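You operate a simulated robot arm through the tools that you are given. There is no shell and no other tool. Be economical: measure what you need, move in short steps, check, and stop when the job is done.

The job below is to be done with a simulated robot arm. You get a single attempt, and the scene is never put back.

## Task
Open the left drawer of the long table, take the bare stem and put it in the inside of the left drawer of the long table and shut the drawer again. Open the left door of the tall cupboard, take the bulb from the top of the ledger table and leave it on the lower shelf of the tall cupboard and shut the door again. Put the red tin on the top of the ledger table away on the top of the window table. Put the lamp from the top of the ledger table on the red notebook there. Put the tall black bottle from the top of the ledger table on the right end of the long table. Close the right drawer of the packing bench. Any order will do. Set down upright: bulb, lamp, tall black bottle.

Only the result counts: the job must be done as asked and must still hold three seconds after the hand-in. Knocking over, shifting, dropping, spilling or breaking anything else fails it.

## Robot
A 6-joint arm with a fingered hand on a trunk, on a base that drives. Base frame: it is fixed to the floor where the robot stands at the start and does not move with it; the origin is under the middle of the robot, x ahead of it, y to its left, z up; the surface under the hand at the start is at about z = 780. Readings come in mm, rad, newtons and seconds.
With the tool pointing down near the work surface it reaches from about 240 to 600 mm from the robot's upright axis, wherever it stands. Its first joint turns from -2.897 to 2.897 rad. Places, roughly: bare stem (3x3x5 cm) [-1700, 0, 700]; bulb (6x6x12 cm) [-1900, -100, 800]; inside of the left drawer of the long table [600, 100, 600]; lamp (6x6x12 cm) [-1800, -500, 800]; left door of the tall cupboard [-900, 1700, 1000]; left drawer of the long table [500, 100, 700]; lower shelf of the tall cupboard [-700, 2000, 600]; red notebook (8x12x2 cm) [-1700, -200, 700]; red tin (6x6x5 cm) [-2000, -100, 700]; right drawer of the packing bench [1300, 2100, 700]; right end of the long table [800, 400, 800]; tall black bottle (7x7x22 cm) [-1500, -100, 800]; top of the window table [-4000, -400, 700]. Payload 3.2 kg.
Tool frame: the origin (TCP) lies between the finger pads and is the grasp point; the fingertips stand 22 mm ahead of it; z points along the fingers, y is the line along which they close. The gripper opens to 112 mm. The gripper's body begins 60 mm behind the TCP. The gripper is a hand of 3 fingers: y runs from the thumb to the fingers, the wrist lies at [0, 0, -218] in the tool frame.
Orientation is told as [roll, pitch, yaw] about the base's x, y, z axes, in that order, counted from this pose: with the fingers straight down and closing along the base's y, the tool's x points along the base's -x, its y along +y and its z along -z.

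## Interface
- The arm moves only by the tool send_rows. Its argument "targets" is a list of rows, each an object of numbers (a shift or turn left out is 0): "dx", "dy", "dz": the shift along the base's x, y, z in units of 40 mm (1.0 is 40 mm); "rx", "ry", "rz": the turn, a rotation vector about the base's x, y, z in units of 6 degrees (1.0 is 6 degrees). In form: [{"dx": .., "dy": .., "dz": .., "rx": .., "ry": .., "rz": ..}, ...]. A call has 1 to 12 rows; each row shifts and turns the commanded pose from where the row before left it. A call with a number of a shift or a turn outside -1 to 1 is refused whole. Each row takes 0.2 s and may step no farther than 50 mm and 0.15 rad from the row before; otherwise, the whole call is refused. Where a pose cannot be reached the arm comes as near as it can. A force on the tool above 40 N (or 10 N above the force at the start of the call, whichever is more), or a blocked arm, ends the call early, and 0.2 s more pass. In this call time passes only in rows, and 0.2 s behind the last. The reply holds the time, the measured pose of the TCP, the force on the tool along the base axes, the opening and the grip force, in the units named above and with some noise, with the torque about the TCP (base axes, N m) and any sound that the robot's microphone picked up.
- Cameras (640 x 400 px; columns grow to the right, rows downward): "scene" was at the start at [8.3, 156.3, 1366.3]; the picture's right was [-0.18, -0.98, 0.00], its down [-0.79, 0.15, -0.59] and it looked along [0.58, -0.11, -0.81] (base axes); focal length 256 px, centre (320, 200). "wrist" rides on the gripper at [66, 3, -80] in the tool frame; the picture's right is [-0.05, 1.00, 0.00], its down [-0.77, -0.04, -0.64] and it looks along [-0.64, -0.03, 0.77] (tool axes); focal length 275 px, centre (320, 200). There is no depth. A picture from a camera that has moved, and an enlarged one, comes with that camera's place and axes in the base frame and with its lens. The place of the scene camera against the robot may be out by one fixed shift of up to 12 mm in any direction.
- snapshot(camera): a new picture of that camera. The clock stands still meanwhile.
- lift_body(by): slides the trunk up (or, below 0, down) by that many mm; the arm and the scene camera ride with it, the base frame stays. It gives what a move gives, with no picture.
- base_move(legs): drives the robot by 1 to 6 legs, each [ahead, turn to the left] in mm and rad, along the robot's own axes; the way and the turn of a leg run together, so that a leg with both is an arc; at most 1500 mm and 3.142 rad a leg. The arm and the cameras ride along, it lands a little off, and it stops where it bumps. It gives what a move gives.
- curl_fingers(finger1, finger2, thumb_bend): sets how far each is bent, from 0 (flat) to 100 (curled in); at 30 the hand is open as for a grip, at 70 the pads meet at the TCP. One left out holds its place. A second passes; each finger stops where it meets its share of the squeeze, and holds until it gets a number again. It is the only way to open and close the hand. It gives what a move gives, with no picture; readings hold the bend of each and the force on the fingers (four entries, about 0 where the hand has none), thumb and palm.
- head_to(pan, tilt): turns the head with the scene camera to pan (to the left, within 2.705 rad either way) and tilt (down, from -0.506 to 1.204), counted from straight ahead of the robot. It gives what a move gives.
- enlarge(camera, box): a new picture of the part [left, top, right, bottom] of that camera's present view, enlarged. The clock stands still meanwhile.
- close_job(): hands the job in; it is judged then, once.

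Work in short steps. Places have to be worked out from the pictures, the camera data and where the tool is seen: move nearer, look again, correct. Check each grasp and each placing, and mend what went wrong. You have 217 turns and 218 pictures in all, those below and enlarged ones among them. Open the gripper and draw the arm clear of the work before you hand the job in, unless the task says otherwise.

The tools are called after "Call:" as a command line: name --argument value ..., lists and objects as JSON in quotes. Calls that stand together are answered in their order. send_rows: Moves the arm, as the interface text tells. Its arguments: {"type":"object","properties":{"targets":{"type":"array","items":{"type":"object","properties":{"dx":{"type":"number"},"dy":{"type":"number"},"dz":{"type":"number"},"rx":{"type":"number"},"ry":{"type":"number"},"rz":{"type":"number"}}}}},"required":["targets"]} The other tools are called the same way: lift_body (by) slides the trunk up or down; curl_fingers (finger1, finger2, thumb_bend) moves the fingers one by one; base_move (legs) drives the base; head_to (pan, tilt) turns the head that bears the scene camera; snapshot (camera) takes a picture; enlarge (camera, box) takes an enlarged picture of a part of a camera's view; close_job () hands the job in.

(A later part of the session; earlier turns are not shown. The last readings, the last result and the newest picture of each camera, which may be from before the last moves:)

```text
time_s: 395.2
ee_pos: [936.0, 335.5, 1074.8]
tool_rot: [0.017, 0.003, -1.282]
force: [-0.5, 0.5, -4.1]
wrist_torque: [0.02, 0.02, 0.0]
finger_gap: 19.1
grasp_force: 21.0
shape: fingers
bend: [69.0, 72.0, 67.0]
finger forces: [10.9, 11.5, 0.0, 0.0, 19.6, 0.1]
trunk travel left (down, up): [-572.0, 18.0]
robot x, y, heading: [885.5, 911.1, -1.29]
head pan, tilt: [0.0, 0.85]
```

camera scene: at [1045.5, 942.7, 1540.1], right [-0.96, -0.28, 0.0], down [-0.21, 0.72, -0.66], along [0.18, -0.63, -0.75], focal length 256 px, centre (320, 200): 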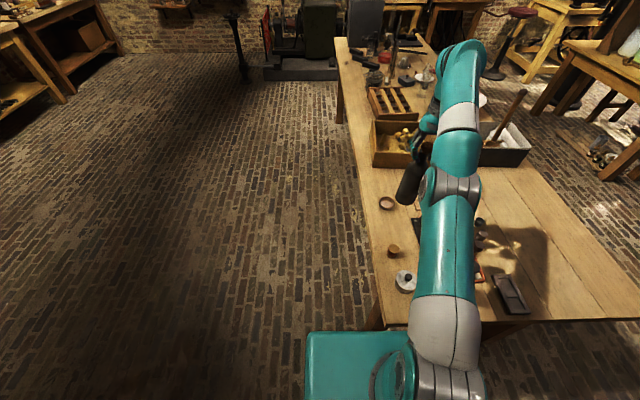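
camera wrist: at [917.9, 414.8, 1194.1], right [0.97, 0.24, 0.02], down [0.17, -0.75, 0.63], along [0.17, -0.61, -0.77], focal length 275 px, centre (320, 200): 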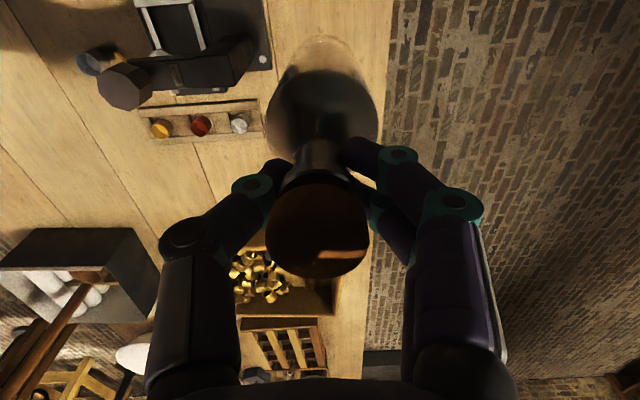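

At the reach limit the arm drifted; I use the trunk to lower instead.

Call:
lift_body --by -105

Call:
lift_body --by -5

Call:
snapshot --camera "wrist"

```text
time_s: 396.6
ee_pos: [935.8, 336.6, 970.7]
tool_rot: [0.018, 0.004, -1.282]
force: [0.0, 0.4, -5.2]
wrist_torque: [0.0, 0.0, -0.01]
finger_gap: 19.4
grasp_force: 21.0
shape: fingers
bend: [69.0, 72.0, 67.0]
finger forces: [10.9, 11.6, 0.0, 0.1, 19.5, 0.1]
trunk travel left (down, up): [-467.0, 123.0]
robot x, y, heading: [890.8, 908.9, -1.291]
head pan, tilt: [0.0, 0.85]
```

```text
time_s: 397.1
ee_pos: [936.6, 336.8, 964.2]
tool_rot: [0.017, 0.002, -1.281]
force: [0.8, 0.0, -0.3]
wrist_torque: [0.01, -0.01, -0.01]
finger_gap: 19.4
grasp_force: 21.5
shape: fingers
bend: [69.0, 72.0, 67.0]
finger forces: [11.1, 12.0, 0.0, 0.0, 19.7, 0.1]
trunk travel left (down, up): [-462.0, 128.0]
robot x, y, heading: [881.1, 910.0, -1.292]
head pan, tilt: [0.0, 0.85]
```

```text
45 pictures are left
camera wrist: at [918.9, 400.9, 1046.2], right [0.97, 0.24, 0.02], down [0.17, -0.75, 0.63], along [0.17, -0.61, -0.77], focal length 275 px, centre (320, 200)
```

wrist: 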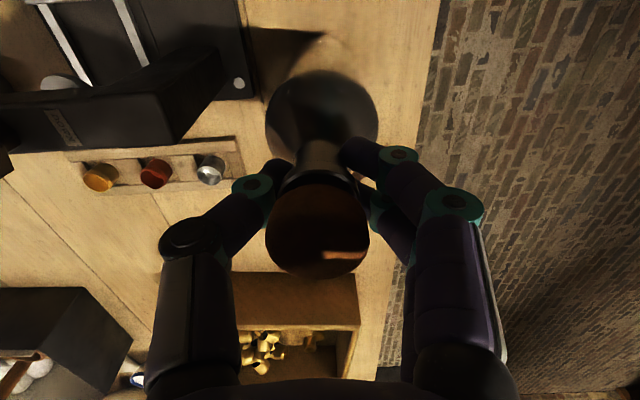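

The weight is off the hand: the bottle stands. I release and raise.

Call:
curl_fingers --finger1 50 --finger2 50 --thumb_bend 50

Call:
lift_body --by 120

Call:
snapshot --camera "wrist"

```text
time_s: 398.1
ee_pos: [936.4, 336.3, 965.1]
tool_rot: [0.017, 0.003, -1.28]
force: [0.2, 0.0, 0.5]
wrist_torque: [0.01, 0.0, 0.0]
finger_gap: 54.3
grasp_force: 0.0
shape: fingers
bend: [50.0, 50.0, 50.0]
finger forces: [0.0, 0.1, 0.1, 0.0, 0.0, 0.0]
trunk travel left (down, up): [-462.0, 128.0]
robot x, y, heading: [889.0, 911.7, -1.293]
head pan, tilt: [0.0, 0.85]
```

```text
time_s: 399.6
ee_pos: [935.9, 337.2, 1085.2]
tool_rot: [0.017, 0.005, -1.28]
force: [0.0, 0.2, -0.5]
wrist_torque: [0.02, -0.01, 0.03]
finger_gap: 54.4
grasp_force: 0.1
shape: fingers
bend: [50.0, 50.0, 50.0]
finger forces: [0.0, 0.1, 0.0, 0.0, 0.0, 0.0]
trunk travel left (down, up): [-582.0, 8.0]
robot x, y, heading: [880.7, 911.4, -1.29]
head pan, tilt: [0.0, 0.85]
```

```text
44 pictures are left
camera wrist: at [918.9, 400.9, 1166.0], right [0.97, 0.24, 0.02], down [0.17, -0.76, 0.63], along [0.17, -0.61, -0.77], focal length 275 px, centre (320, 200)
```

wrist: 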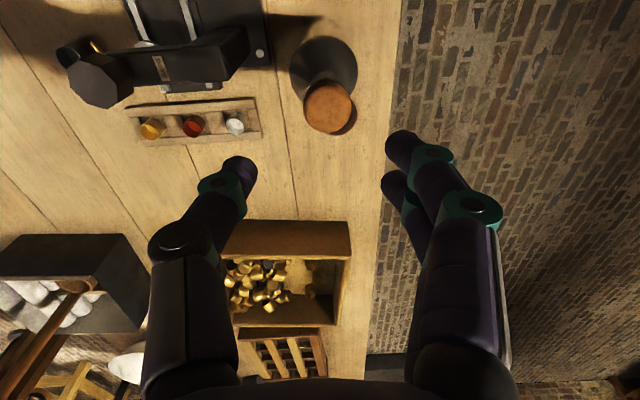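

The bottle stands upright, clear of its neighbours. Next the packing bench drawer: I make a fist, back away and drive round to face it.

Call:
curl_fingers --finger1 74 --finger2 74 --thumb_bend 74

Call:
base_move --legs '[[-260, 0], [0, 1.578], [620, 0], [0, 1.571]]'

Call:
head_to --pan 0.0 --tilt 0.6

Call:
snapshot --camera "scene"

```text
time_s: 400.6
ee_pos: [936.2, 336.5, 1086.4]
tool_rot: [0.018, 0.003, -1.281]
force: [0.6, -0.3, 0.2]
wrist_torque: [-0.01, 0.0, -0.05]
finger_gap: 0.0
grasp_force: 0.1
shape: fingers
bend: [73.0, 73.0, 73.0]
finger forces: [0.0, 0.0, 0.0, 0.0, 0.1, 0.0]
trunk travel left (down, up): [-582.0, 8.0]
robot x, y, heading: [885.8, 911.4, -1.291]
head pan, tilt: [0.0, 0.85]
```

```text
time_s: 413.4
ee_pos: [1334.0, 1921.6, 1084.7]
tool_rot: [0.017, 0.003, 1.903]
force: [0.2, 0.4, -0.3]
wrist_torque: [0.01, -0.02, 0.03]
finger_gap: 0.1
grasp_force: 0.0
shape: fingers
bend: [73.0, 73.0, 73.0]
finger forces: [0.1, 0.0, 0.0, 0.0, 0.1, 0.1]
trunk travel left (down, up): [-582.0, 8.0]
robot x, y, heading: [1410.5, 1349.8, 1.895]
head pan, tilt: [0.0, 0.85]
```

```text
time_s: 414.1
ee_pos: [1333.9, 1921.5, 1085.0]
tool_rot: [0.017, 0.004, 1.901]
force: [-0.4, -0.2, -0.2]
wrist_torque: [0.0, -0.02, 0.0]
finger_gap: 0.0
grasp_force: 0.1
shape: fingers
bend: [73.0, 73.0, 73.0]
finger forces: [0.0, 0.0, 0.0, 0.0, 0.0, 0.0]
trunk travel left (down, up): [-582.0, 8.0]
robot x, y, heading: [1408.0, 1353.0, 1.892]
head pan, tilt: [0.0, 0.6]
```

```text
43 pictures are left
camera scene: at [1239.4, 1328.9, 1570.9], right [0.95, 0.32, 0.0], down [0.18, -0.54, -0.82], along [-0.26, 0.78, -0.57], focal length 256 px, centre (320, 200)
```

scene: 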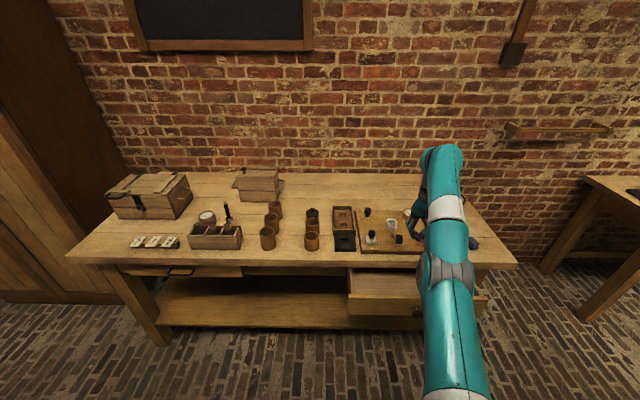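

The open right drawer's knob is at about U 1914, V 1475. I shift sideways, lower the fist to its height with a forward tilt.

Call:
base_move --legs '[[0, 0.4], [-170, 0], [0, -0.43]]'

Call:
lift_body --by -390

Call:
send_rows --targets '[{"rx": 0.96, "ry": 0.28}, {"rx": 0.96, "ry": 0.28}, {"rx": 0.96, "ry": 0.28}, {"rx": 0.96, "ry": 0.28}]'

Call:
snapshot --camera "scene"

```text
time_s: 418.1
ee_pos: [1459.2, 1796.9, 1085.0]
tool_rot: [0.018, 0.004, 1.884]
force: [0.1, 0.1, 0.6]
wrist_torque: [-0.02, -0.02, 0.0]
finger_gap: 0.0
grasp_force: 0.1
shape: fingers
bend: [73.0, 73.0, 73.0]
finger forces: [0.0, 0.1, 0.0, 0.0, 0.0, 0.0]
trunk travel left (down, up): [-582.0, 8.0]
robot x, y, heading: [1522.8, 1223.4, 1.873]
head pan, tilt: [0.0, 0.6]
```

```text
time_s: 421.8
ee_pos: [1459.6, 1795.0, 693.5]
tool_rot: [0.018, 0.004, 1.883]
force: [-0.8, -0.3, 0.1]
wrist_torque: [0.05, -0.01, 0.02]
finger_gap: 0.2
grasp_force: 0.1
shape: fingers
bend: [73.0, 73.0, 73.0]
finger forces: [0.0, 0.0, 0.0, 0.0, 0.0, 0.0]
trunk travel left (down, up): [-192.0, 398.0]
robot x, y, heading: [1526.5, 1222.9, 1.874]
head pan, tilt: [0.0, 0.6]
```

```text
time_s: 422.8
ee_pos: [1459.3, 1796.0, 696.0]
tool_rot: [0.017, 0.002, 1.884]
force: [-0.5, 0.0, -0.7]
wrist_torque: [0.0, 0.01, -0.02]
finger_gap: 0.0
grasp_force: 0.2
shape: fingers
bend: [73.0, 73.0, 73.0]
finger forces: [0.0, 0.0, 0.1, 0.0, 0.0, 0.0]
out of reach, approached as far as the arm can: row 1, 2, 3, 4
trunk travel left (down, up): [-192.0, 398.0]
robot x, y, heading: [1523.2, 1220.9, 1.879]
head pan, tilt: [0.0, 0.6]
```

```text
42 pictures are left
camera scene: at [1352.9, 1204.3, 1180.9], right [0.95, 0.3, 0.0], down [0.17, -0.54, -0.83], along [-0.25, 0.79, -0.56], focal length 256 px, centre (320, 200)
```

scene: 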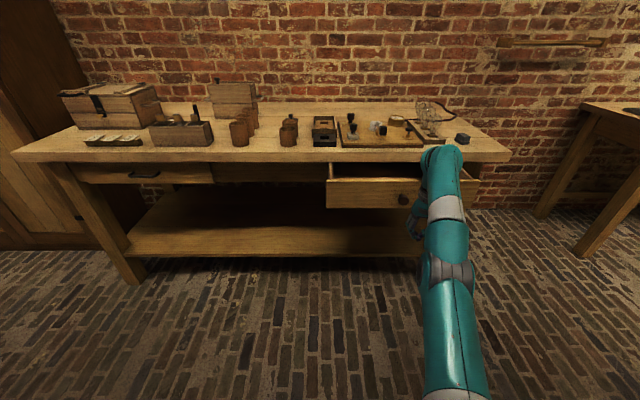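

Knob triangulated at U 1898, V 1458, z 719. I retract a little so the tilt is reachable, align and raise 22 mm.

Call:
send_rows --targets '[{"dx": 0.0, "dy": -1}, {"dx": 0.0, "dy": -1}, {"rx": 0.96, "ry": 0.28}, {"rx": 0.96, "ry": 0.28}, {"rx": 0.96, "ry": 0.28}, {"rx": 0.96, "ry": 0.28}]'

Call:
lift_body --by 22

```text
time_s: 424.2
ee_pos: [1456.0, 1853.4, 720.3]
tool_rot: [0.009, -0.306, 1.884]
force: [0.3, -0.5, -0.6]
wrist_torque: [-0.02, 0.03, 0.0]
finger_gap: 0.0
grasp_force: 0.0
shape: fingers
bend: [73.0, 73.0, 73.0]
finger forces: [0.1, 0.1, 0.0, 0.0, 0.0, 0.0]
out of reach, approached as far as the arm can: row 1, 2, 3, 4, 5, 6
trunk travel left (down, up): [-192.0, 398.0]
robot x, y, heading: [1521.8, 1220.8, 1.871]
head pan, tilt: [0.0, 0.6]
```

```text
time_s: 424.9
ee_pos: [1455.9, 1855.8, 742.6]
tool_rot: [0.011, -0.305, 1.884]
force: [-0.8, 0.4, -1.0]
wrist_torque: [0.02, 0.0, 0.01]
finger_gap: 0.0
grasp_force: 0.0
shape: fingers
bend: [73.0, 73.0, 73.0]
finger forces: [0.0, 0.0, 0.1, 0.0, 0.1, 0.1]
trunk travel left (down, up): [-214.0, 376.0]
robot x, y, heading: [1522.7, 1222.7, 1.877]
head pan, tilt: [0.0, 0.6]
```

Call:
send_rows --targets '[{"dx": -0.6, "dy": -0.4}, {"dx": 0.1, "dy": -0.4}]'

Call:
lift_body --by -24

Call:
snapshot --camera "scene"

```text
time_s: 425.5
ee_pos: [1432.0, 1848.2, 750.4]
tool_rot: [0.01, -0.304, 1.883]
force: [0.1, 0.1, 0.0]
wrist_torque: [0.01, 0.0, 0.0]
finger_gap: 0.1
grasp_force: 0.1
shape: fingers
bend: [73.0, 73.0, 73.0]
finger forces: [0.1, 0.0, 0.1, 0.0, 0.0, 0.0]
out of reach, approached as far as the arm can: row 1, 2
trunk travel left (down, up): [-214.0, 376.0]
robot x, y, heading: [1526.5, 1222.4, 1.875]
head pan, tilt: [0.0, 0.6]
```

```text
time_s: 426.2
ee_pos: [1431.0, 1849.1, 725.5]
tool_rot: [0.01, -0.304, 1.885]
force: [0.1, -0.2, -0.1]
wrist_torque: [-0.02, -0.01, -0.04]
finger_gap: 0.2
grasp_force: 0.0
shape: fingers
bend: [73.0, 73.0, 73.0]
finger forces: [0.1, 0.0, 0.0, 0.1, 0.1, 0.1]
trunk travel left (down, up): [-190.0, 400.0]
robot x, y, heading: [1523.5, 1223.9, 1.874]
head pan, tilt: [0.0, 0.6]
```

```text
41 pictures are left
camera scene: at [1352.9, 1204.3, 1178.9], right [0.95, 0.3, 0.0], down [0.17, -0.54, -0.83], along [-0.25, 0.79, -0.56], focal length 256 px, centre (320, 200)
```

scene: 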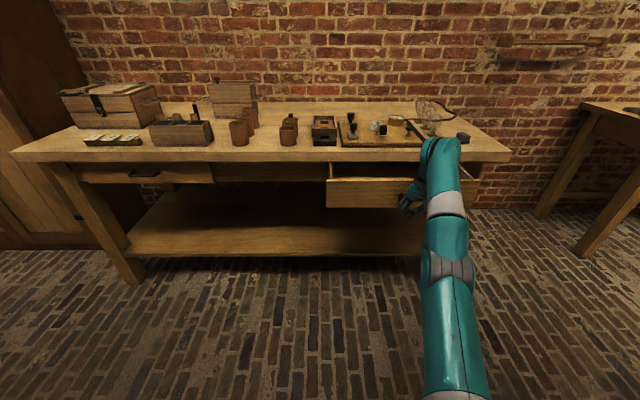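

The fist is in line with the knob. I drive forward to push the drawer in.

Call:
base_move --legs '[[160, 0]]'

Call:
base_move --legs '[[120, 0]]'

Call:
snapshot --camera "scene"

```text
time_s: 427.6
ee_pos: [1380.9, 2006.3, 727.1]
tool_rot: [0.011, -0.303, 1.887]
force: [-0.1, -0.1, 0.1]
wrist_torque: [0.0, 0.02, -0.02]
finger_gap: 0.0
grasp_force: 0.1
shape: fingers
bend: [73.0, 73.0, 73.0]
finger forces: [0.1, 0.1, 0.1, 0.1, 0.0, 0.0]
trunk travel left (down, up): [-190.0, 400.0]
robot x, y, heading: [1470.7, 1383.1, 1.871]
head pan, tilt: [0.0, 0.6]
```

```text
time_s: 428.7
ee_pos: [1358.7, 2065.9, 723.8]
tool_rot: [0.034, -0.278, 1.868]
force: [2.1, -21.2, 8.7]
wrist_torque: [-0.08, -0.02, 0.01]
finger_gap: 0.0
grasp_force: 12.7
shape: fingers
bend: [73.0, 78.0, 73.0]
finger forces: [0.0, 25.7, 0.1, 0.0, 0.1, 0.1]
trunk travel left (down, up): [-190.0, 400.0]
robot x, y, heading: [1451.6, 1448.9, 1.876]
head pan, tilt: [0.0, 0.6]
stopped in leg 1: the force on the tool passed its limit at 179 N (the readings are from after the stop); the commanded pose is now the measured one
```

```text
40 pictures are left
camera scene: at [1282.0, 1426.2, 1179.0], right [0.95, 0.3, 0.0], down [0.17, -0.54, -0.83], along [-0.25, 0.79, -0.56], focal length 256 px, centre (320, 200)
```

scene: 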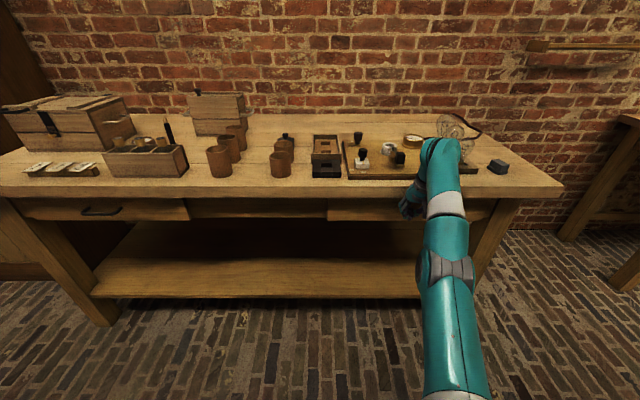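

It seems flush with the left drawer. I back off and check.

Call:
base_move --legs '[[-250, 0]]'

Call:
enlarge --camera "scene" --box '[60, 130, 500, 260]'

```text
time_s: 430.5
ee_pos: [1435.3, 1826.9, 721.1]
tool_rot: [0.031, -0.276, 1.868]
force: [0.7, 0.0, -0.3]
wrist_torque: [-0.03, 0.01, 0.0]
finger_gap: 0.0
grasp_force: 0.1
shape: fingers
bend: [73.0, 75.0, 73.0]
finger forces: [0.0, 0.0, 0.0, 0.1, 0.0, 0.0]
trunk travel left (down, up): [-190.0, 400.0]
robot x, y, heading: [1526.8, 1203.4, 1.877]
head pan, tilt: [0.0, 0.6]
```

```text
1.45 times, centred on (280, 195) of scene
camera zoom: at [1358.6, 1186.2, 1178.9], right [0.95, 0.3, 0.0], down [0.17, -0.54, -0.83], along [-0.25, 0.79, -0.56], focal length 372 px, centre (378, 207)
```

zoom: 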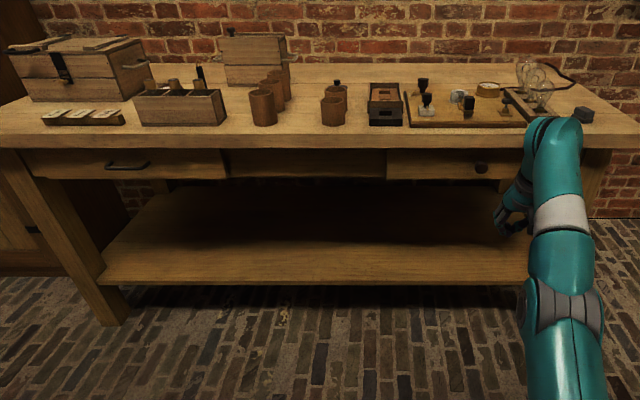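

Flush. Two jobs remain: tin and lamp. I bring the hand upright, retract and raise it.

Call:
lift_body --by 260

Call:
send_rows --targets '[{"dx": 0.22, "dy": -0.7, "dz": 0.3, "rx": -0.85, "ry": -0.27}, {"dx": 0.22, "dy": -0.7, "dz": 0.3, "rx": -0.85, "ry": -0.27}, {"dx": 0.22, "dy": -0.7, "dz": 0.3, "rx": -0.85, "ry": -0.27}, {"dx": 0.22, "dy": -0.7, "dz": 0.3}, {"dx": 0.22, "dy": -0.7, "dz": 0.3}, {"dz": 0.5}]'

Call:
curl_fingers --finger1 32 --finger2 32 --thumb_bend 32

```text
time_s: 433.2
ee_pos: [1434.5, 1826.3, 981.0]
tool_rot: [0.03, -0.277, 1.87]
force: [0.2, 0.5, -0.3]
wrist_torque: [0.0, -0.01, -0.01]
finger_gap: 0.1
grasp_force: 0.2
shape: fingers
bend: [73.0, 75.0, 73.0]
finger forces: [0.1, 0.0, 0.1, 0.0, 0.0, 0.0]
trunk travel left (down, up): [-450.0, 140.0]
robot x, y, heading: [1528.6, 1205.0, 1.878]
head pan, tilt: [0.0, 0.6]
```

```text
time_s: 434.6
ee_pos: [1479.6, 1684.4, 1063.5]
tool_rot: [0.031, 0.004, 1.871]
force: [0.1, -0.3, 0.6]
wrist_torque: [0.0, -0.01, 0.0]
finger_gap: 0.0
grasp_force: 0.0
shape: fingers
bend: [73.0, 75.0, 73.0]
finger forces: [0.0, 0.0, 0.0, 0.0, 0.0, 0.0]
trunk travel left (down, up): [-450.0, 140.0]
robot x, y, heading: [1527.6, 1206.4, 1.877]
head pan, tilt: [0.0, 0.6]
```

```text
time_s: 435.6
ee_pos: [1478.2, 1684.0, 1061.6]
tool_rot: [0.031, 0.006, 1.869]
force: [-0.1, -0.7, 0.4]
wrist_torque: [0.01, -0.02, 0.0]
finger_gap: 105.7
grasp_force: 0.0
shape: fingers
bend: [32.0, 32.0, 32.0]
finger forces: [0.0, 0.0, 0.0, 0.0, 0.0, 0.1]
trunk travel left (down, up): [-450.0, 140.0]
robot x, y, heading: [1525.8, 1203.3, 1.875]
head pan, tilt: [0.0, 0.6]
```

Now I drive back to the ledger table's cupboard side, to the red tin.

Call:
base_move --legs '[[0, 1.482], [1222, 0], [1222, 0], [1222, 0], [0, 1.643]]'

Call:
snapshot --camera "wrist"

```text
time_s: 460.8
ee_pos: [-1927.7, -76.5, 1061.8]
tool_rot: [0.03, 0.007, -1.239]
force: [-0.1, -1.3, -0.1]
wrist_torque: [0.01, 0.02, -0.02]
finger_gap: 105.8
grasp_force: 0.1
shape: fingers
bend: [32.0, 32.0, 32.0]
finger forces: [0.1, 0.0, 0.0, 0.0, 0.0, 0.0]
trunk travel left (down, up): [-450.0, 140.0]
robot x, y, heading: [-1997.1, 401.7, -1.227]
head pan, tilt: [0.0, 0.6]
```

```text
38 pictures are left
camera wrist: at [-1949.8, -12.9, 1142.9], right [0.96, 0.28, 0.03], down [0.2, -0.75, 0.63], along [0.2, -0.6, -0.78], focal length 275 px, centre (320, 200)
```

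wrist: 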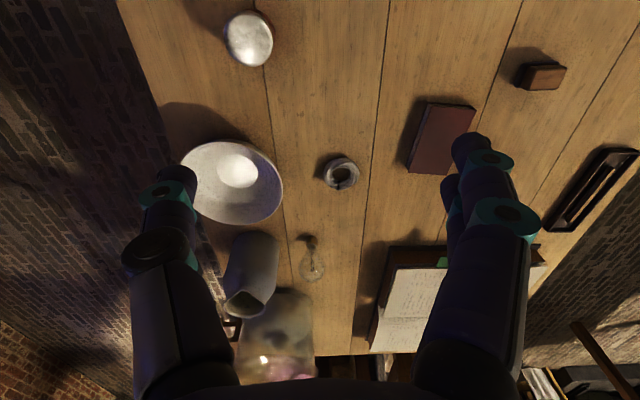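

Tin at about [-2003, -85]. I move over it and down.

Call:
send_rows --targets '[{"dx": -0.94, "dy": -0.1}, {"dx": -0.94, "dy": -0.1}, {"dz": -1}, {"dz": -1}, {"dz": -1}, {"dz": -1}, {"dz": -1}]'

Call:
snapshot --camera "wrist"

```text
time_s: 462.4
ee_pos: [-2004.8, -85.3, 861.3]
tool_rot: [0.03, 0.003, -1.239]
force: [-0.1, 0.2, 0.5]
wrist_torque: [0.0, -0.02, 0.03]
finger_gap: 105.7
grasp_force: 0.1
shape: fingers
bend: [32.0, 32.0, 32.0]
finger forces: [0.1, 0.1, 0.0, 0.1, 0.1, 0.1]
trunk travel left (down, up): [-450.0, 140.0]
robot x, y, heading: [-1998.3, 404.7, -1.231]
head pan, tilt: [0.0, 0.6]
```

```text
37 pictures are left
camera wrist: at [-2026.5, -21.1, 942.0], right [0.96, 0.28, 0.03], down [0.2, -0.75, 0.63], along [0.2, -0.6, -0.77], focal length 275 px, centre (320, 200)
```

wrist: 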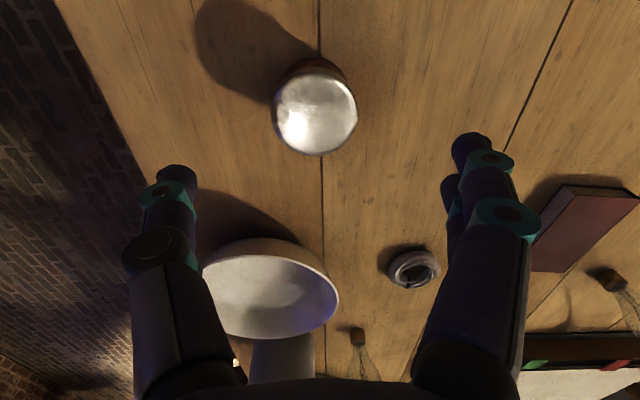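

Centred. I go down to z≈757 and close.

Call:
send_rows --targets '[{"dy": 0.1, "dz": -0.9}, {"dz": -0.9}, {"dz": -0.8}]'

Call:
curl_fingers --finger1 62 --finger2 62 --thumb_bend 62

Call:
snapshot --camera "wrist"

```text
time_s: 463.2
ee_pos: [-2006.1, -80.2, 758.1]
tool_rot: [0.03, 0.003, -1.238]
force: [-0.2, 0.2, -0.3]
wrist_torque: [0.01, -0.04, -0.01]
finger_gap: 105.8
grasp_force: 0.1
shape: fingers
bend: [32.0, 32.0, 32.0]
finger forces: [0.0, 0.0, 0.0, 0.0, 0.0, 0.0]
trunk travel left (down, up): [-450.0, 140.0]
robot x, y, heading: [-1997.7, 400.5, -1.229]
head pan, tilt: [0.0, 0.6]
```

```text
time_s: 464.2
ee_pos: [-2002.9, -80.0, 759.2]
tool_rot: [0.032, 0.005, -1.237]
force: [0.5, -0.5, -0.6]
wrist_torque: [-0.02, 0.0, 0.01]
finger_gap: 39.3
grasp_force: 8.2
shape: fingers
bend: [58.0, 53.0, 57.0]
finger forces: [2.2, 6.0, 0.0, 0.1, 7.9, 0.1]
trunk travel left (down, up): [-450.0, 140.0]
robot x, y, heading: [-1993.6, 402.6, -1.229]
head pan, tilt: [0.0, 0.6]
```

```text
36 pictures are left
camera wrist: at [-2026.0, -16.6, 839.5], right [0.96, 0.28, 0.03], down [0.2, -0.75, 0.63], along [0.2, -0.6, -0.78], focal length 275 px, centre (320, 200)
```

wrist: 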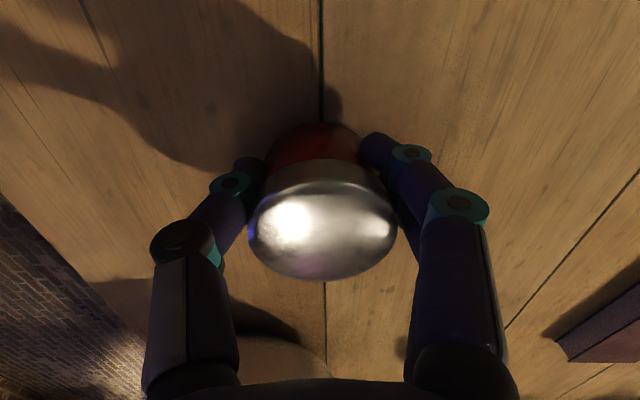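

Held on its side (8 N). I tighten, lift and carry it toward the window table.

Call:
curl_fingers --finger1 68 --finger2 68 --thumb_bend 68

Call:
lift_body --by 135

Call:
send_rows --targets '[{"dz": 1}, {"dz": 1}]'

Call:
base_move --legs '[[0, -1.5], [1262, 0], [0, -0.124]]'

Call:
snapshot --camera "scene"

```text
time_s: 465.2
ee_pos: [-2004.7, -81.0, 758.6]
tool_rot: [0.028, 0.004, -1.237]
force: [-0.4, -0.1, 0.2]
wrist_torque: [0.01, 0.0, 0.03]
finger_gap: 37.4
grasp_force: 12.7
shape: fingers
bend: [59.0, 53.0, 60.0]
finger forces: [5.2, 8.5, 0.0, 0.1, 12.9, 0.0]
trunk travel left (down, up): [-450.0, 140.0]
robot x, y, heading: [-1993.0, 398.9, -1.23]
head pan, tilt: [0.0, 0.6]
```

```text
time_s: 466.9
ee_pos: [-2006.0, -80.9, 892.1]
tool_rot: [0.028, 0.005, -1.238]
force: [0.4, -0.4, -1.2]
wrist_torque: [0.03, 0.0, 0.01]
finger_gap: 37.4
grasp_force: 13.2
shape: fingers
bend: [59.0, 53.0, 60.0]
finger forces: [5.1, 8.5, 0.0, 0.0, 12.9, 0.0]
trunk travel left (down, up): [-585.0, 5.0]
robot x, y, heading: [-1994.9, 406.4, -1.231]
head pan, tilt: [0.0, 0.6]
```

```text
time_s: 467.5
ee_pos: [-2004.9, -80.6, 972.2]
tool_rot: [0.029, 0.006, -1.236]
force: [-0.8, 0.5, -1.0]
wrist_torque: [0.04, 0.0, 0.02]
finger_gap: 37.2
grasp_force: 13.1
shape: fingers
bend: [60.0, 53.0, 60.0]
finger forces: [5.2, 8.6, 0.0, 0.0, 12.8, 0.0]
trunk travel left (down, up): [-585.0, 5.0]
robot x, y, heading: [-1995.9, 401.3, -1.229]
head pan, tilt: [0.0, 0.6]
```

```text
time_s: 478.2
ee_pos: [-3663.6, -1.6, 970.5]
tool_rot: [0.031, 0.004, -2.909]
force: [0.2, -0.5, -0.9]
wrist_torque: [0.0, -0.02, 0.0]
finger_gap: 36.5
grasp_force: 12.7
shape: fingers
bend: [60.0, 53.0, 60.0]
finger forces: [4.7, 8.5, 0.0, 0.0, 12.7, 0.1]
trunk travel left (down, up): [-585.0, 5.0]
robot x, y, heading: [-3184.6, -61.8, -2.897]
head pan, tilt: [0.0, 0.6]
```

```text
35 pictures are left
camera scene: at [-3176.3, -224.2, 1574.0], right [-0.24, 0.97, 0.0], down [0.55, 0.13, -0.83], along [-0.8, -0.2, -0.56], focal length 256 px, centre (320, 200)
```

scene: 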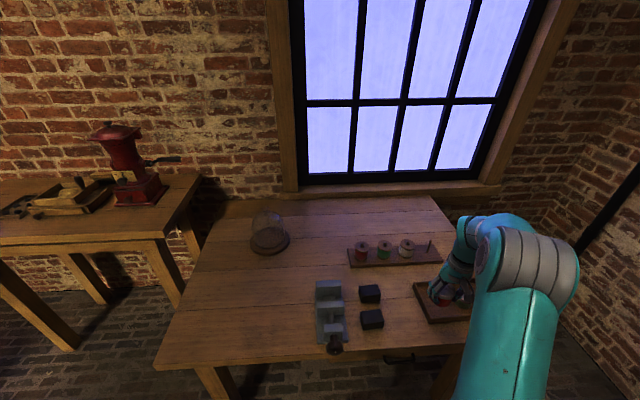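

The window table has ample free room on its left-front side, around U≈-3715, V≈470. I shift the robot sideways to face that spot.

Call:
base_move --legs '[[0, 1.614], [574, 0], [0, -1.571], [120, 0]]'

Call:
snapshot --camera "wrist"

Call:
snapshot --camera "scene"

```text
time_s: 490.1
ee_pos: [-3607.5, -606.7, 971.3]
tool_rot: [0.029, 0.005, -2.856]
force: [-0.9, 0.3, -1.6]
wrist_torque: [0.01, -0.01, 0.03]
finger_gap: 35.7
grasp_force: 12.5
shape: fingers
bend: [60.0, 53.0, 60.0]
finger forces: [4.1, 8.2, 0.0, 0.0, 12.3, 0.0]
trunk travel left (down, up): [-585.0, 5.0]
robot x, y, heading: [-3125.0, -639.0, -2.846]
head pan, tilt: [0.0, 0.6]
```

```text
34 pictures are left
camera wrist: at [-3544.6, -588.6, 1052.5], right [0.24, -0.97, 0.03], down [-0.76, -0.17, 0.63], along [-0.61, -0.17, -0.78], focal length 275 px, centre (320, 200)
```

wrist: 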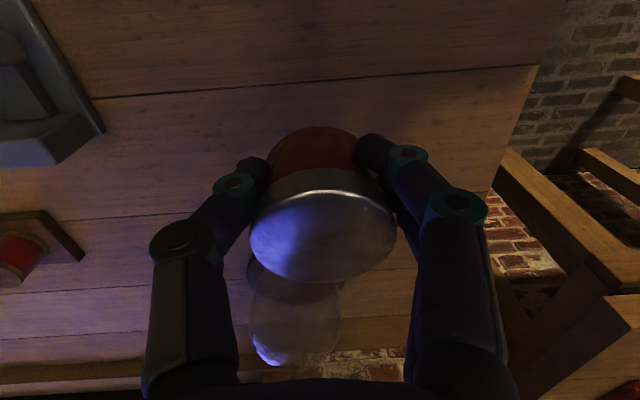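

```text
33 pictures are left
camera scene: at [-3109.6, -803.2, 1573.9], right [-0.29, 0.96, 0.0], down [0.54, 0.16, -0.82], along [-0.79, -0.24, -0.57], focal length 256 px, centre (320, 200)
```

scene: 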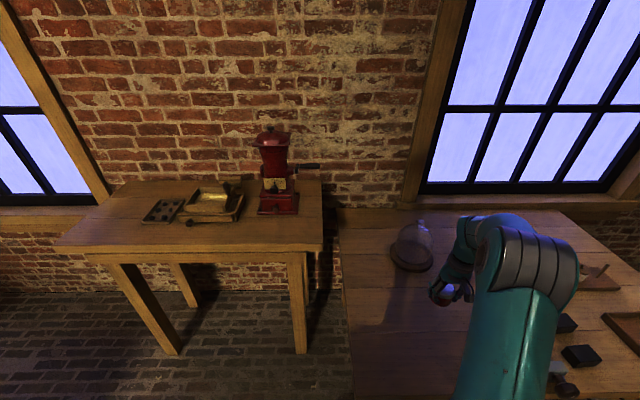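

The spot below is free, ~160 mm inside the front edge. I lower the tin with the trunk.

Call:
lift_body --by -180

Call:
snapshot --camera "wrist"

```text
time_s: 492.1
ee_pos: [-3607.4, -607.4, 792.5]
tool_rot: [0.029, 0.006, -2.855]
force: [0.5, 1.0, -1.2]
wrist_torque: [0.0, -0.04, -0.01]
finger_gap: 35.6
grasp_force: 12.9
shape: fingers
bend: [60.0, 53.0, 60.0]
finger forces: [4.1, 8.2, 0.1, 0.1, 12.2, 0.0]
trunk travel left (down, up): [-405.0, 185.0]
robot x, y, heading: [-3126.9, -638.7, -2.845]
head pan, tilt: [0.0, 0.6]
```

```text
32 pictures are left
camera wrist: at [-3543.7, -588.4, 872.9], right [0.24, -0.97, 0.03], down [-0.76, -0.17, 0.63], along [-0.61, -0.17, -0.78], focal length 275 px, centre (320, 200)
```

wrist: 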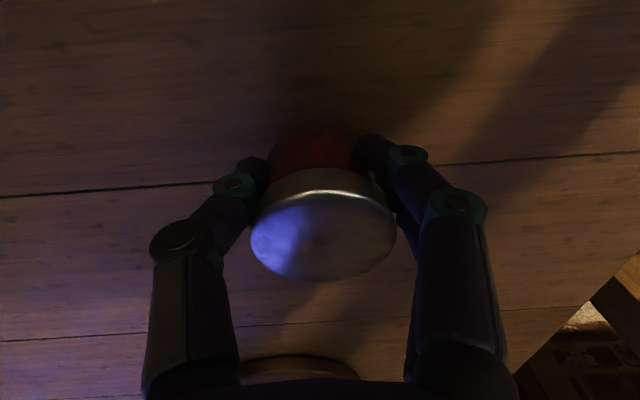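

Call:
send_rows --targets '[{"dz": -0.25}, {"dz": -0.25}]'

Call:
send_rows --targets '[{"dz": -0.2}]'

Call:
send_rows --targets '[{"dz": -0.15}]'

```text
time_s: 492.7
ee_pos: [-3606.4, -606.4, 774.4]
tool_rot: [0.028, 0.0, -2.856]
force: [1.7, 0.0, 18.4]
wrist_torque: [-0.07, 0.04, 0.04]
finger_gap: 34.7
grasp_force: 13.8
shape: fingers
bend: [62.0, 54.0, 61.0]
finger forces: [5.2, 9.6, 0.0, 0.0, 13.9, 0.0]
trunk travel left (down, up): [-405.0, 185.0]
robot x, y, heading: [-3122.8, -640.2, -2.85]
head pan, tilt: [0.0, 0.6]
```

```text
time_s: 493.1
ee_pos: [-3605.4, -606.5, 767.0]
tool_rot: [0.027, 0.002, -2.855]
force: [7.7, 2.7, 23.7]
wrist_torque: [0.2, -0.04, -0.01]
finger_gap: 29.0
grasp_force: 17.3
shape: fingers
bend: [65.0, 54.0, 63.0]
finger forces: [5.2, 9.6, 0.0, 0.0, 19.7, 0.0]
trunk travel left (down, up): [-405.0, 185.0]
robot x, y, heading: [-3126.2, -641.0, -2.848]
head pan, tilt: [0.0, 0.6]
```

```text
time_s: 493.5
ee_pos: [-3606.3, -606.3, 766.9]
tool_rot: [0.025, -0.005, -2.855]
force: [4.4, 0.4, 23.4]
wrist_torque: [0.23, 0.03, 0.01]
finger_gap: 28.4
grasp_force: 18.3
shape: fingers
bend: [65.0, 54.0, 64.0]
finger forces: [4.4, 10.0, 0.0, 0.0, 22.4, 0.0]
trunk travel left (down, up): [-405.0, 185.0]
robot x, y, heading: [-3121.2, -639.0, -2.848]
head pan, tilt: [0.0, 0.6]
stopped in row 1: the force on the tool passed its limit at 45 N (the readings are from after the stop); the commanded pose is now the measured one
```

The tin is on the table. I ease up, release and rise.

Call:
send_rows --targets '[{"dz": 0.2}]'

Call:
curl_fingers --finger1 34 --finger2 34 --thumb_bend 34

Call:
lift_body --by 180

Call:
snapshot --camera "wrist"

```text
time_s: 493.9
ee_pos: [-3608.5, -606.4, 771.0]
tool_rot: [0.029, 0.002, -2.854]
force: [0.4, -0.1, -1.0]
wrist_torque: [0.02, -0.02, 0.01]
finger_gap: 28.7
grasp_force: 10.7
shape: fingers
bend: [64.0, 54.0, 62.0]
finger forces: [2.8, 8.4, 0.1, 0.1, 10.7, 0.1]
trunk travel left (down, up): [-405.0, 185.0]
robot x, y, heading: [-3127.4, -639.0, -2.847]
head pan, tilt: [0.0, 0.6]
```

```text
time_s: 494.9
ee_pos: [-3608.2, -605.4, 771.6]
tool_rot: [0.026, 0.0, -2.856]
force: [0.6, -0.3, 0.3]
wrist_torque: [0.0, 0.0, -0.03]
finger_gap: 100.1
grasp_force: 0.0
shape: fingers
bend: [34.0, 34.0, 34.0]
finger forces: [0.1, 0.0, 0.0, 0.1, 0.0, 0.1]
trunk travel left (down, up): [-405.0, 185.0]
robot x, y, heading: [-3123.2, -640.4, -2.85]
head pan, tilt: [0.0, 0.6]
```

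```text
time_s: 496.9
ee_pos: [-3609.1, -606.3, 951.6]
tool_rot: [0.027, 0.0, -2.855]
force: [0.8, 0.3, -0.2]
wrist_torque: [0.01, -0.01, 0.02]
finger_gap: 100.1
grasp_force: 0.0
shape: fingers
bend: [34.0, 34.0, 34.0]
finger forces: [0.1, 0.0, 0.0, 0.0, 0.0, 0.0]
trunk travel left (down, up): [-585.0, 5.0]
robot x, y, heading: [-3123.1, -640.5, -2.851]
head pan, tilt: [0.0, 0.6]
```

```text
31 pictures are left
camera wrist: at [-3544.2, -587.3, 1032.2], right [0.24, -0.97, 0.03], down [-0.75, -0.17, 0.63], along [-0.61, -0.17, -0.77], focal length 275 px, centre (320, 200)
```

wrist: 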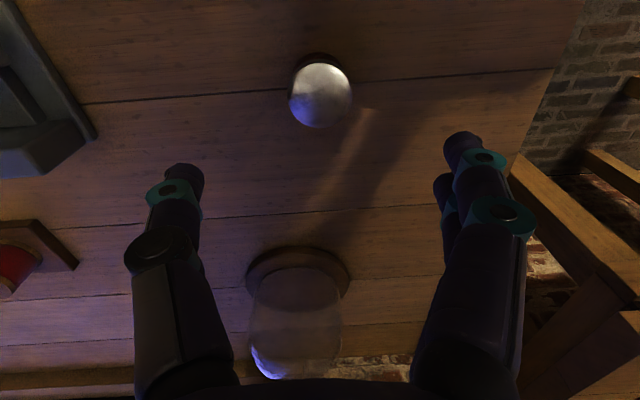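

The red tin stands on the window table. Last: the lamp. I back off, turn round and drive to the window side of the ledger table.

Call:
base_move --legs '[[-100, 0], [0, 1.6], [0, 1.598], [800, 0], [0, -0.059]]'

Call:
snapshot --camera "wrist"

Call:
snapshot --camera "scene"

```text
time_s: 509.8
ee_pos: [-1814.8, -302.6, 952.2]
tool_rot: [0.027, 0.0, 0.375]
force: [-0.8, 0.7, -0.8]
wrist_torque: [0.0, -0.03, -0.02]
finger_gap: 100.3
grasp_force: 0.0
shape: fingers
bend: [34.0, 34.0, 34.0]
finger forces: [0.0, 0.1, 0.0, 0.1, 0.0, 0.1]
trunk travel left (down, up): [-585.0, 5.0]
robot x, y, heading: [-2297.8, -315.2, 0.38]
head pan, tilt: [0.0, 0.6]
stopped in leg 4: the robot was blocked; the commanded pose is now the measured one
```

```text
30 pictures are left
camera wrist: at [-1876.8, -324.6, 1032.4], right [-0.32, 0.95, 0.03], down [0.74, 0.23, 0.64], along [0.59, 0.22, -0.77], focal length 275 px, centre (320, 200)
```

wrist: 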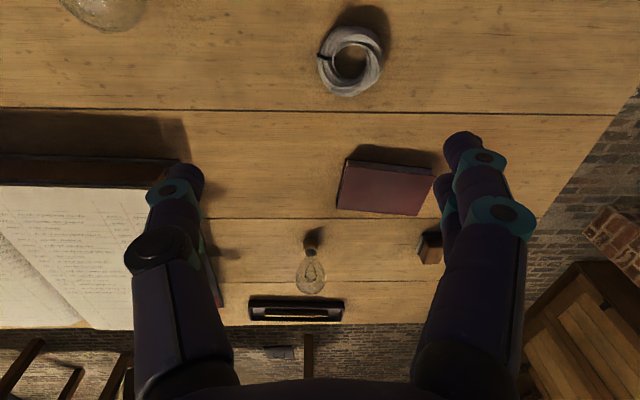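

```text
29 pictures are left
camera scene: at [-2338.1, -143.3, 1573.9], right [0.37, -0.93, 0.0], down [-0.52, -0.21, -0.83], along [0.77, 0.31, -0.56], focal length 256 px, centre (320, 200)
```

scene: 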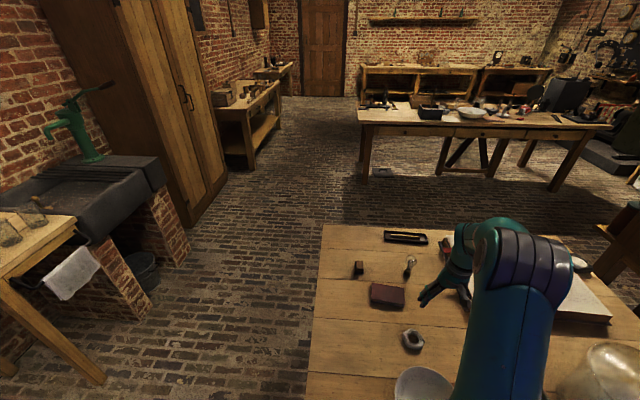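

The base bumped the table lightly (stopped); items look undisturbed. I ease back 15 mm, then move the hand over the lamp at about [-1832, -440].

Call:
base_move --legs '[[-15, 0]]'

Call:
send_rows --targets '[{"dx": 0.0, "dy": -0.85}, {"dx": 0.0, "dy": -0.85}, {"dx": -0.1, "dy": -0.85}, {"dx": 0.0, "dy": -0.85}]'

Call:
snapshot --camera "wrist"

```text
time_s: 510.6
ee_pos: [-1829.7, -307.8, 951.3]
tool_rot: [0.027, -0.002, 0.375]
force: [-0.5, -0.3, 0.0]
wrist_torque: [0.02, 0.0, 0.0]
finger_gap: 99.9
grasp_force: 0.1
shape: fingers
bend: [34.0, 34.0, 34.0]
finger forces: [0.0, 0.1, 0.0, 0.0, 0.0, 0.0]
trunk travel left (down, up): [-585.0, 5.0]
robot x, y, heading: [-2316.0, -318.9, 0.384]
head pan, tilt: [0.0, 0.6]
```

```text
time_s: 511.6
ee_pos: [-1831.5, -443.6, 948.9]
tool_rot: [0.028, 0.001, 0.376]
force: [0.0, 0.2, -1.2]
wrist_torque: [0.0, 0.02, 0.01]
finger_gap: 100.4
grasp_force: 0.0
shape: fingers
bend: [34.0, 34.0, 34.0]
finger forces: [0.0, 0.0, 0.1, 0.1, 0.0, 0.1]
trunk travel left (down, up): [-585.0, 5.0]
robot x, y, heading: [-2315.3, -314.6, 0.392]
head pan, tilt: [0.0, 0.6]
```

```text
28 pictures are left
camera wrist: at [-1893.6, -467.0, 1030.3], right [-0.32, 0.95, 0.03], down [0.74, 0.23, 0.63], along [0.59, 0.23, -0.77], focal length 275 px, centre (320, 200)
```

wrist: 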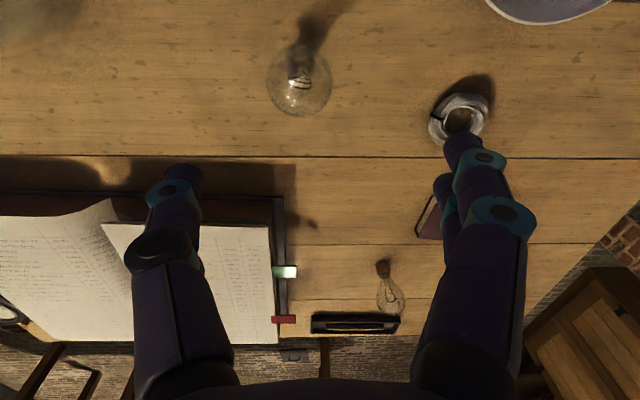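

Lamp globe seen near [-1830, -451]. I lower to z≈880 and look again.

Call:
send_rows --targets '[{"dx": -0.05, "dy": -0.17, "dz": -0.9}, {"dz": -0.9}]'

Call:
snapshot --camera "wrist"

```text
time_s: 512.2
ee_pos: [-1833.4, -449.2, 879.1]
tool_rot: [0.027, 0.0, 0.375]
force: [0.4, 0.2, 0.3]
wrist_torque: [0.02, 0.0, 0.02]
finger_gap: 100.1
grasp_force: 0.0
shape: fingers
bend: [34.0, 34.0, 34.0]
finger forces: [0.0, 0.0, 0.0, 0.0, 0.1, 0.1]
trunk travel left (down, up): [-585.0, 5.0]
robot x, y, heading: [-2314.0, -316.3, 0.381]
head pan, tilt: [0.0, 0.6]
```

```text
27 pictures are left
camera wrist: at [-1896.2, -472.1, 959.5], right [-0.32, 0.95, 0.03], down [0.74, 0.23, 0.63], along [0.59, 0.23, -0.77], focal length 275 px, centre (320, 200)
```

wrist: 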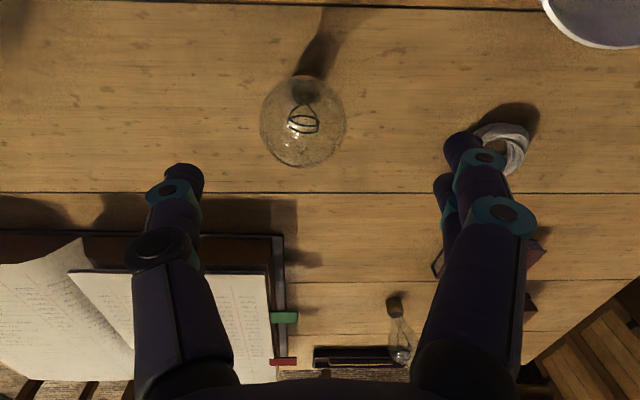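

Globe size and parallax put its centre near [-1822, -452, 780]. I shift 10 mm and lower to z≈800.

Call:
send_rows --targets '[{"dx": 0.27, "dy": -0.07, "dz": -0.9}, {"dz": -0.9}]'

Call:
snapshot --camera "wrist"

```text
time_s: 512.8
ee_pos: [-1824.5, -451.6, 807.6]
tool_rot: [0.026, -0.002, 0.375]
force: [1.3, 0.5, 0.2]
wrist_torque: [0.04, 0.02, -0.01]
finger_gap: 100.1
grasp_force: 0.0
shape: fingers
bend: [34.0, 34.0, 34.0]
finger forces: [0.0, 0.0, 0.0, 0.0, 0.0, 0.0]
trunk travel left (down, up): [-585.0, 5.0]
robot x, y, heading: [-2314.9, -315.4, 0.384]
head pan, tilt: [0.0, 0.6]
```

```text
26 pictures are left
camera wrist: at [-1885.7, -474.6, 888.6], right [-0.32, 0.95, 0.03], down [0.74, 0.23, 0.63], along [0.59, 0.22, -0.77], focal length 275 px, centre (320, 200)
```

wrist: 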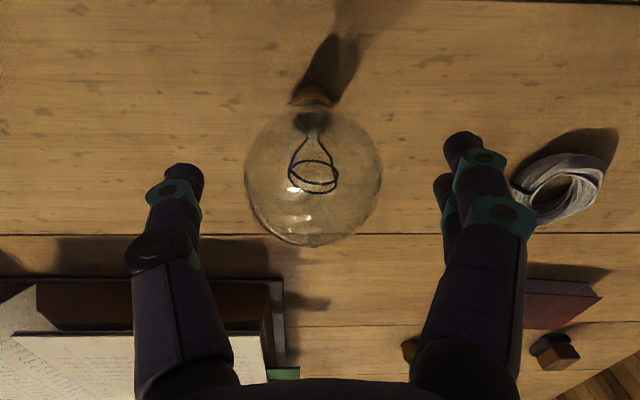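

Globe centre [-1820, -453, 789]. I go down the last 18 mm and close gently.

Call:
send_rows --targets '[{"dx": 0.1, "dy": -0.03, "dz": -0.45}]'

Call:
curl_fingers --finger1 64 --finger2 64 --thumb_bend 64

Call:
snapshot --camera "wrist"

```text
time_s: 513.2
ee_pos: [-1820.5, -452.8, 791.4]
tool_rot: [0.026, 0.001, 0.373]
force: [0.5, -1.0, 0.7]
wrist_torque: [-0.03, 0.02, 0.02]
finger_gap: 100.5
grasp_force: 0.0
shape: fingers
bend: [34.0, 34.0, 34.0]
finger forces: [0.1, 0.0, 0.0, 0.0, 0.0, 0.0]
trunk travel left (down, up): [-585.0, 5.0]
robot x, y, heading: [-2311.8, -318.0, 0.386]
head pan, tilt: [0.0, 0.6]
```

```text
time_s: 514.2
ee_pos: [-1820.6, -452.9, 791.9]
tool_rot: [0.027, -0.001, 0.374]
force: [0.7, -0.2, 0.0]
wrist_torque: [0.01, 0.0, 0.01]
finger_gap: 34.6
grasp_force: 7.5
shape: fingers
bend: [57.0, 60.0, 61.0]
finger forces: [5.3, 2.1, 0.0, 0.1, 7.3, 0.0]
trunk travel left (down, up): [-585.0, 5.0]
robot x, y, heading: [-2313.7, -314.8, 0.381]
head pan, tilt: [0.0, 0.6]
```

```text
25 pictures are left
camera wrist: at [-1882.4, -475.9, 871.5], right [-0.32, 0.95, 0.03], down [0.74, 0.23, 0.63], along [0.59, 0.23, -0.77], focal length 275 px, centre (320, 200)
```

wrist: 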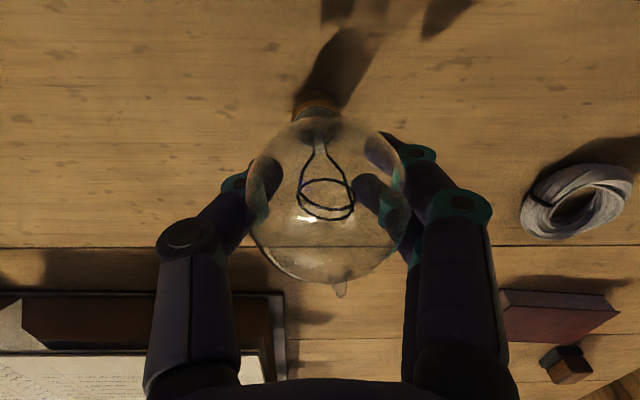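

Good, centred grip. I tighten and lift a little.

Call:
curl_fingers --finger1 70 --finger2 70 --thumb_bend 70

Call:
send_rows --targets '[{"dz": 0.6}, {"dz": 0.6}]'

Call:
snapshot --camera "wrist"

```text
time_s: 515.2
ee_pos: [-1820.2, -452.9, 790.3]
tool_rot: [0.026, 0.0, 0.376]
force: [0.0, -0.2, 0.0]
wrist_torque: [0.03, 0.0, 0.02]
finger_gap: 33.5
grasp_force: 13.6
shape: fingers
bend: [59.0, 62.0, 64.0]
finger forces: [8.7, 5.0, 0.0, 0.0, 13.8, 0.0]
trunk travel left (down, up): [-585.0, 5.0]
robot x, y, heading: [-2315.0, -319.1, 0.386]
head pan, tilt: [0.0, 0.6]
```

```text
time_s: 515.8
ee_pos: [-1819.9, -453.1, 837.3]
tool_rot: [0.026, 0.0, 0.376]
force: [0.4, -0.8, 0.3]
wrist_torque: [0.03, 0.01, 0.04]
finger_gap: 33.3
grasp_force: 14.0
shape: fingers
bend: [59.0, 62.0, 64.0]
finger forces: [8.7, 5.0, 0.0, 0.1, 13.7, 0.0]
trunk travel left (down, up): [-585.0, 5.0]
robot x, y, heading: [-2315.8, -318.1, 0.385]
head pan, tilt: [0.0, 0.6]
```

```text
24 pictures are left
camera wrist: at [-1882.4, -475.7, 918.8], right [-0.32, 0.95, 0.03], down [0.74, 0.23, 0.63], along [0.59, 0.23, -0.77], focal length 275 px, centre (320, 200)
```

wrist: 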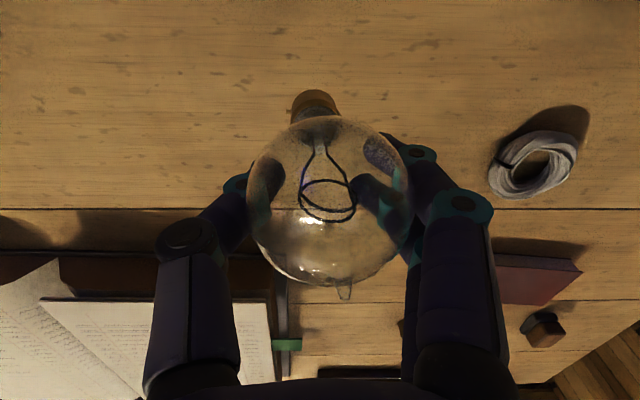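

Held well. The notebook is beyond reach from here (base bumps the table), so I raise the lamp, tuck the arm, tighten, and drive round to the cupboard side.

Call:
curl_fingers --finger1 75 --finger2 75 --thumb_bend 75

Call:
send_rows --targets '[{"dz": 1}, {"dz": 1}, {"dz": 1}, {"dz": 1}, {"dy": 0.88, "dx": -0.05}, {"dy": 0.88, "dx": -0.05}, {"dy": 0.88, "dx": -0.05}, {"dy": 0.88, "dx": -0.05}, {"dy": 0.88, "dx": -0.05}, {"dy": 0.88}]'

Call:
base_move --legs '[[-200, 0], [0, 1.233], [661, 0], [0, -1.444], [790, 0], [0, -1.457]]'

Call:
snapshot --camera "wrist"

```text
time_s: 516.8
ee_pos: [-1819.1, -452.8, 837.0]
tool_rot: [0.026, -0.001, 0.375]
force: [-0.1, 1.0, -0.3]
wrist_torque: [0.01, 0.02, 0.02]
finger_gap: 32.1
grasp_force: 18.6
shape: fingers
bend: [59.0, 65.0, 65.0]
finger forces: [10.3, 8.5, 0.0, 0.1, 18.3, 0.0]
trunk travel left (down, up): [-585.0, 5.0]
robot x, y, heading: [-2314.3, -320.0, 0.381]
head pan, tilt: [0.0, 0.6]
```

```text
time_s: 519.0
ee_pos: [-1830.2, -241.8, 999.3]
tool_rot: [0.028, 0.0, 0.376]
force: [-0.3, 0.3, -1.5]
wrist_torque: [-0.01, 0.0, 0.01]
finger_gap: 31.5
grasp_force: 17.6
shape: fingers
bend: [60.0, 66.0, 65.0]
finger forces: [10.1, 7.9, 0.0, 0.0, 17.0, 0.1]
trunk travel left (down, up): [-585.0, 5.0]
robot x, y, heading: [-2314.3, -314.9, 0.382]
head pan, tilt: [0.0, 0.6]
```

```text
time_s: 537.9
ee_pos: [-1749.0, -86.0, 998.5]
tool_rot: [0.026, 0.001, -1.313]
force: [0.2, 0.3, 0.3]
wrist_torque: [0.0, 0.03, -0.01]
finger_gap: 30.9
grasp_force: 16.5
shape: fingers
bend: [60.0, 67.0, 66.0]
finger forces: [9.5, 7.6, 0.0, 0.1, 16.9, 0.0]
trunk travel left (down, up): [-585.0, 5.0]
robot x, y, heading: [-1764.9, 399.9, -1.313]
head pan, tilt: [0.0, 0.6]
```

```text
23 pictures are left
camera wrist: at [-1764.5, -21.5, 1079.2], right [0.98, 0.21, 0.03], down [0.14, -0.76, 0.63], along [0.15, -0.62, -0.77], focal length 275 px, centre (320, 200)
```

wrist: 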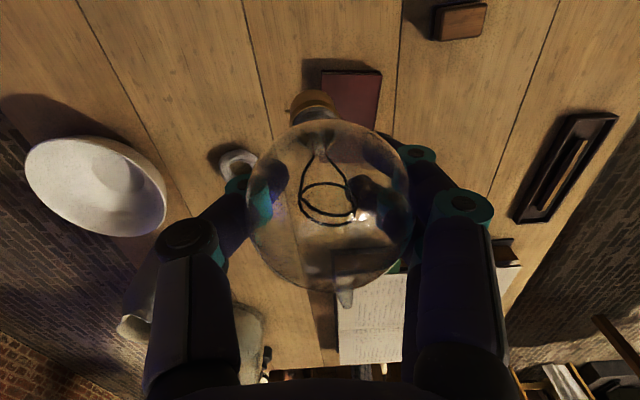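

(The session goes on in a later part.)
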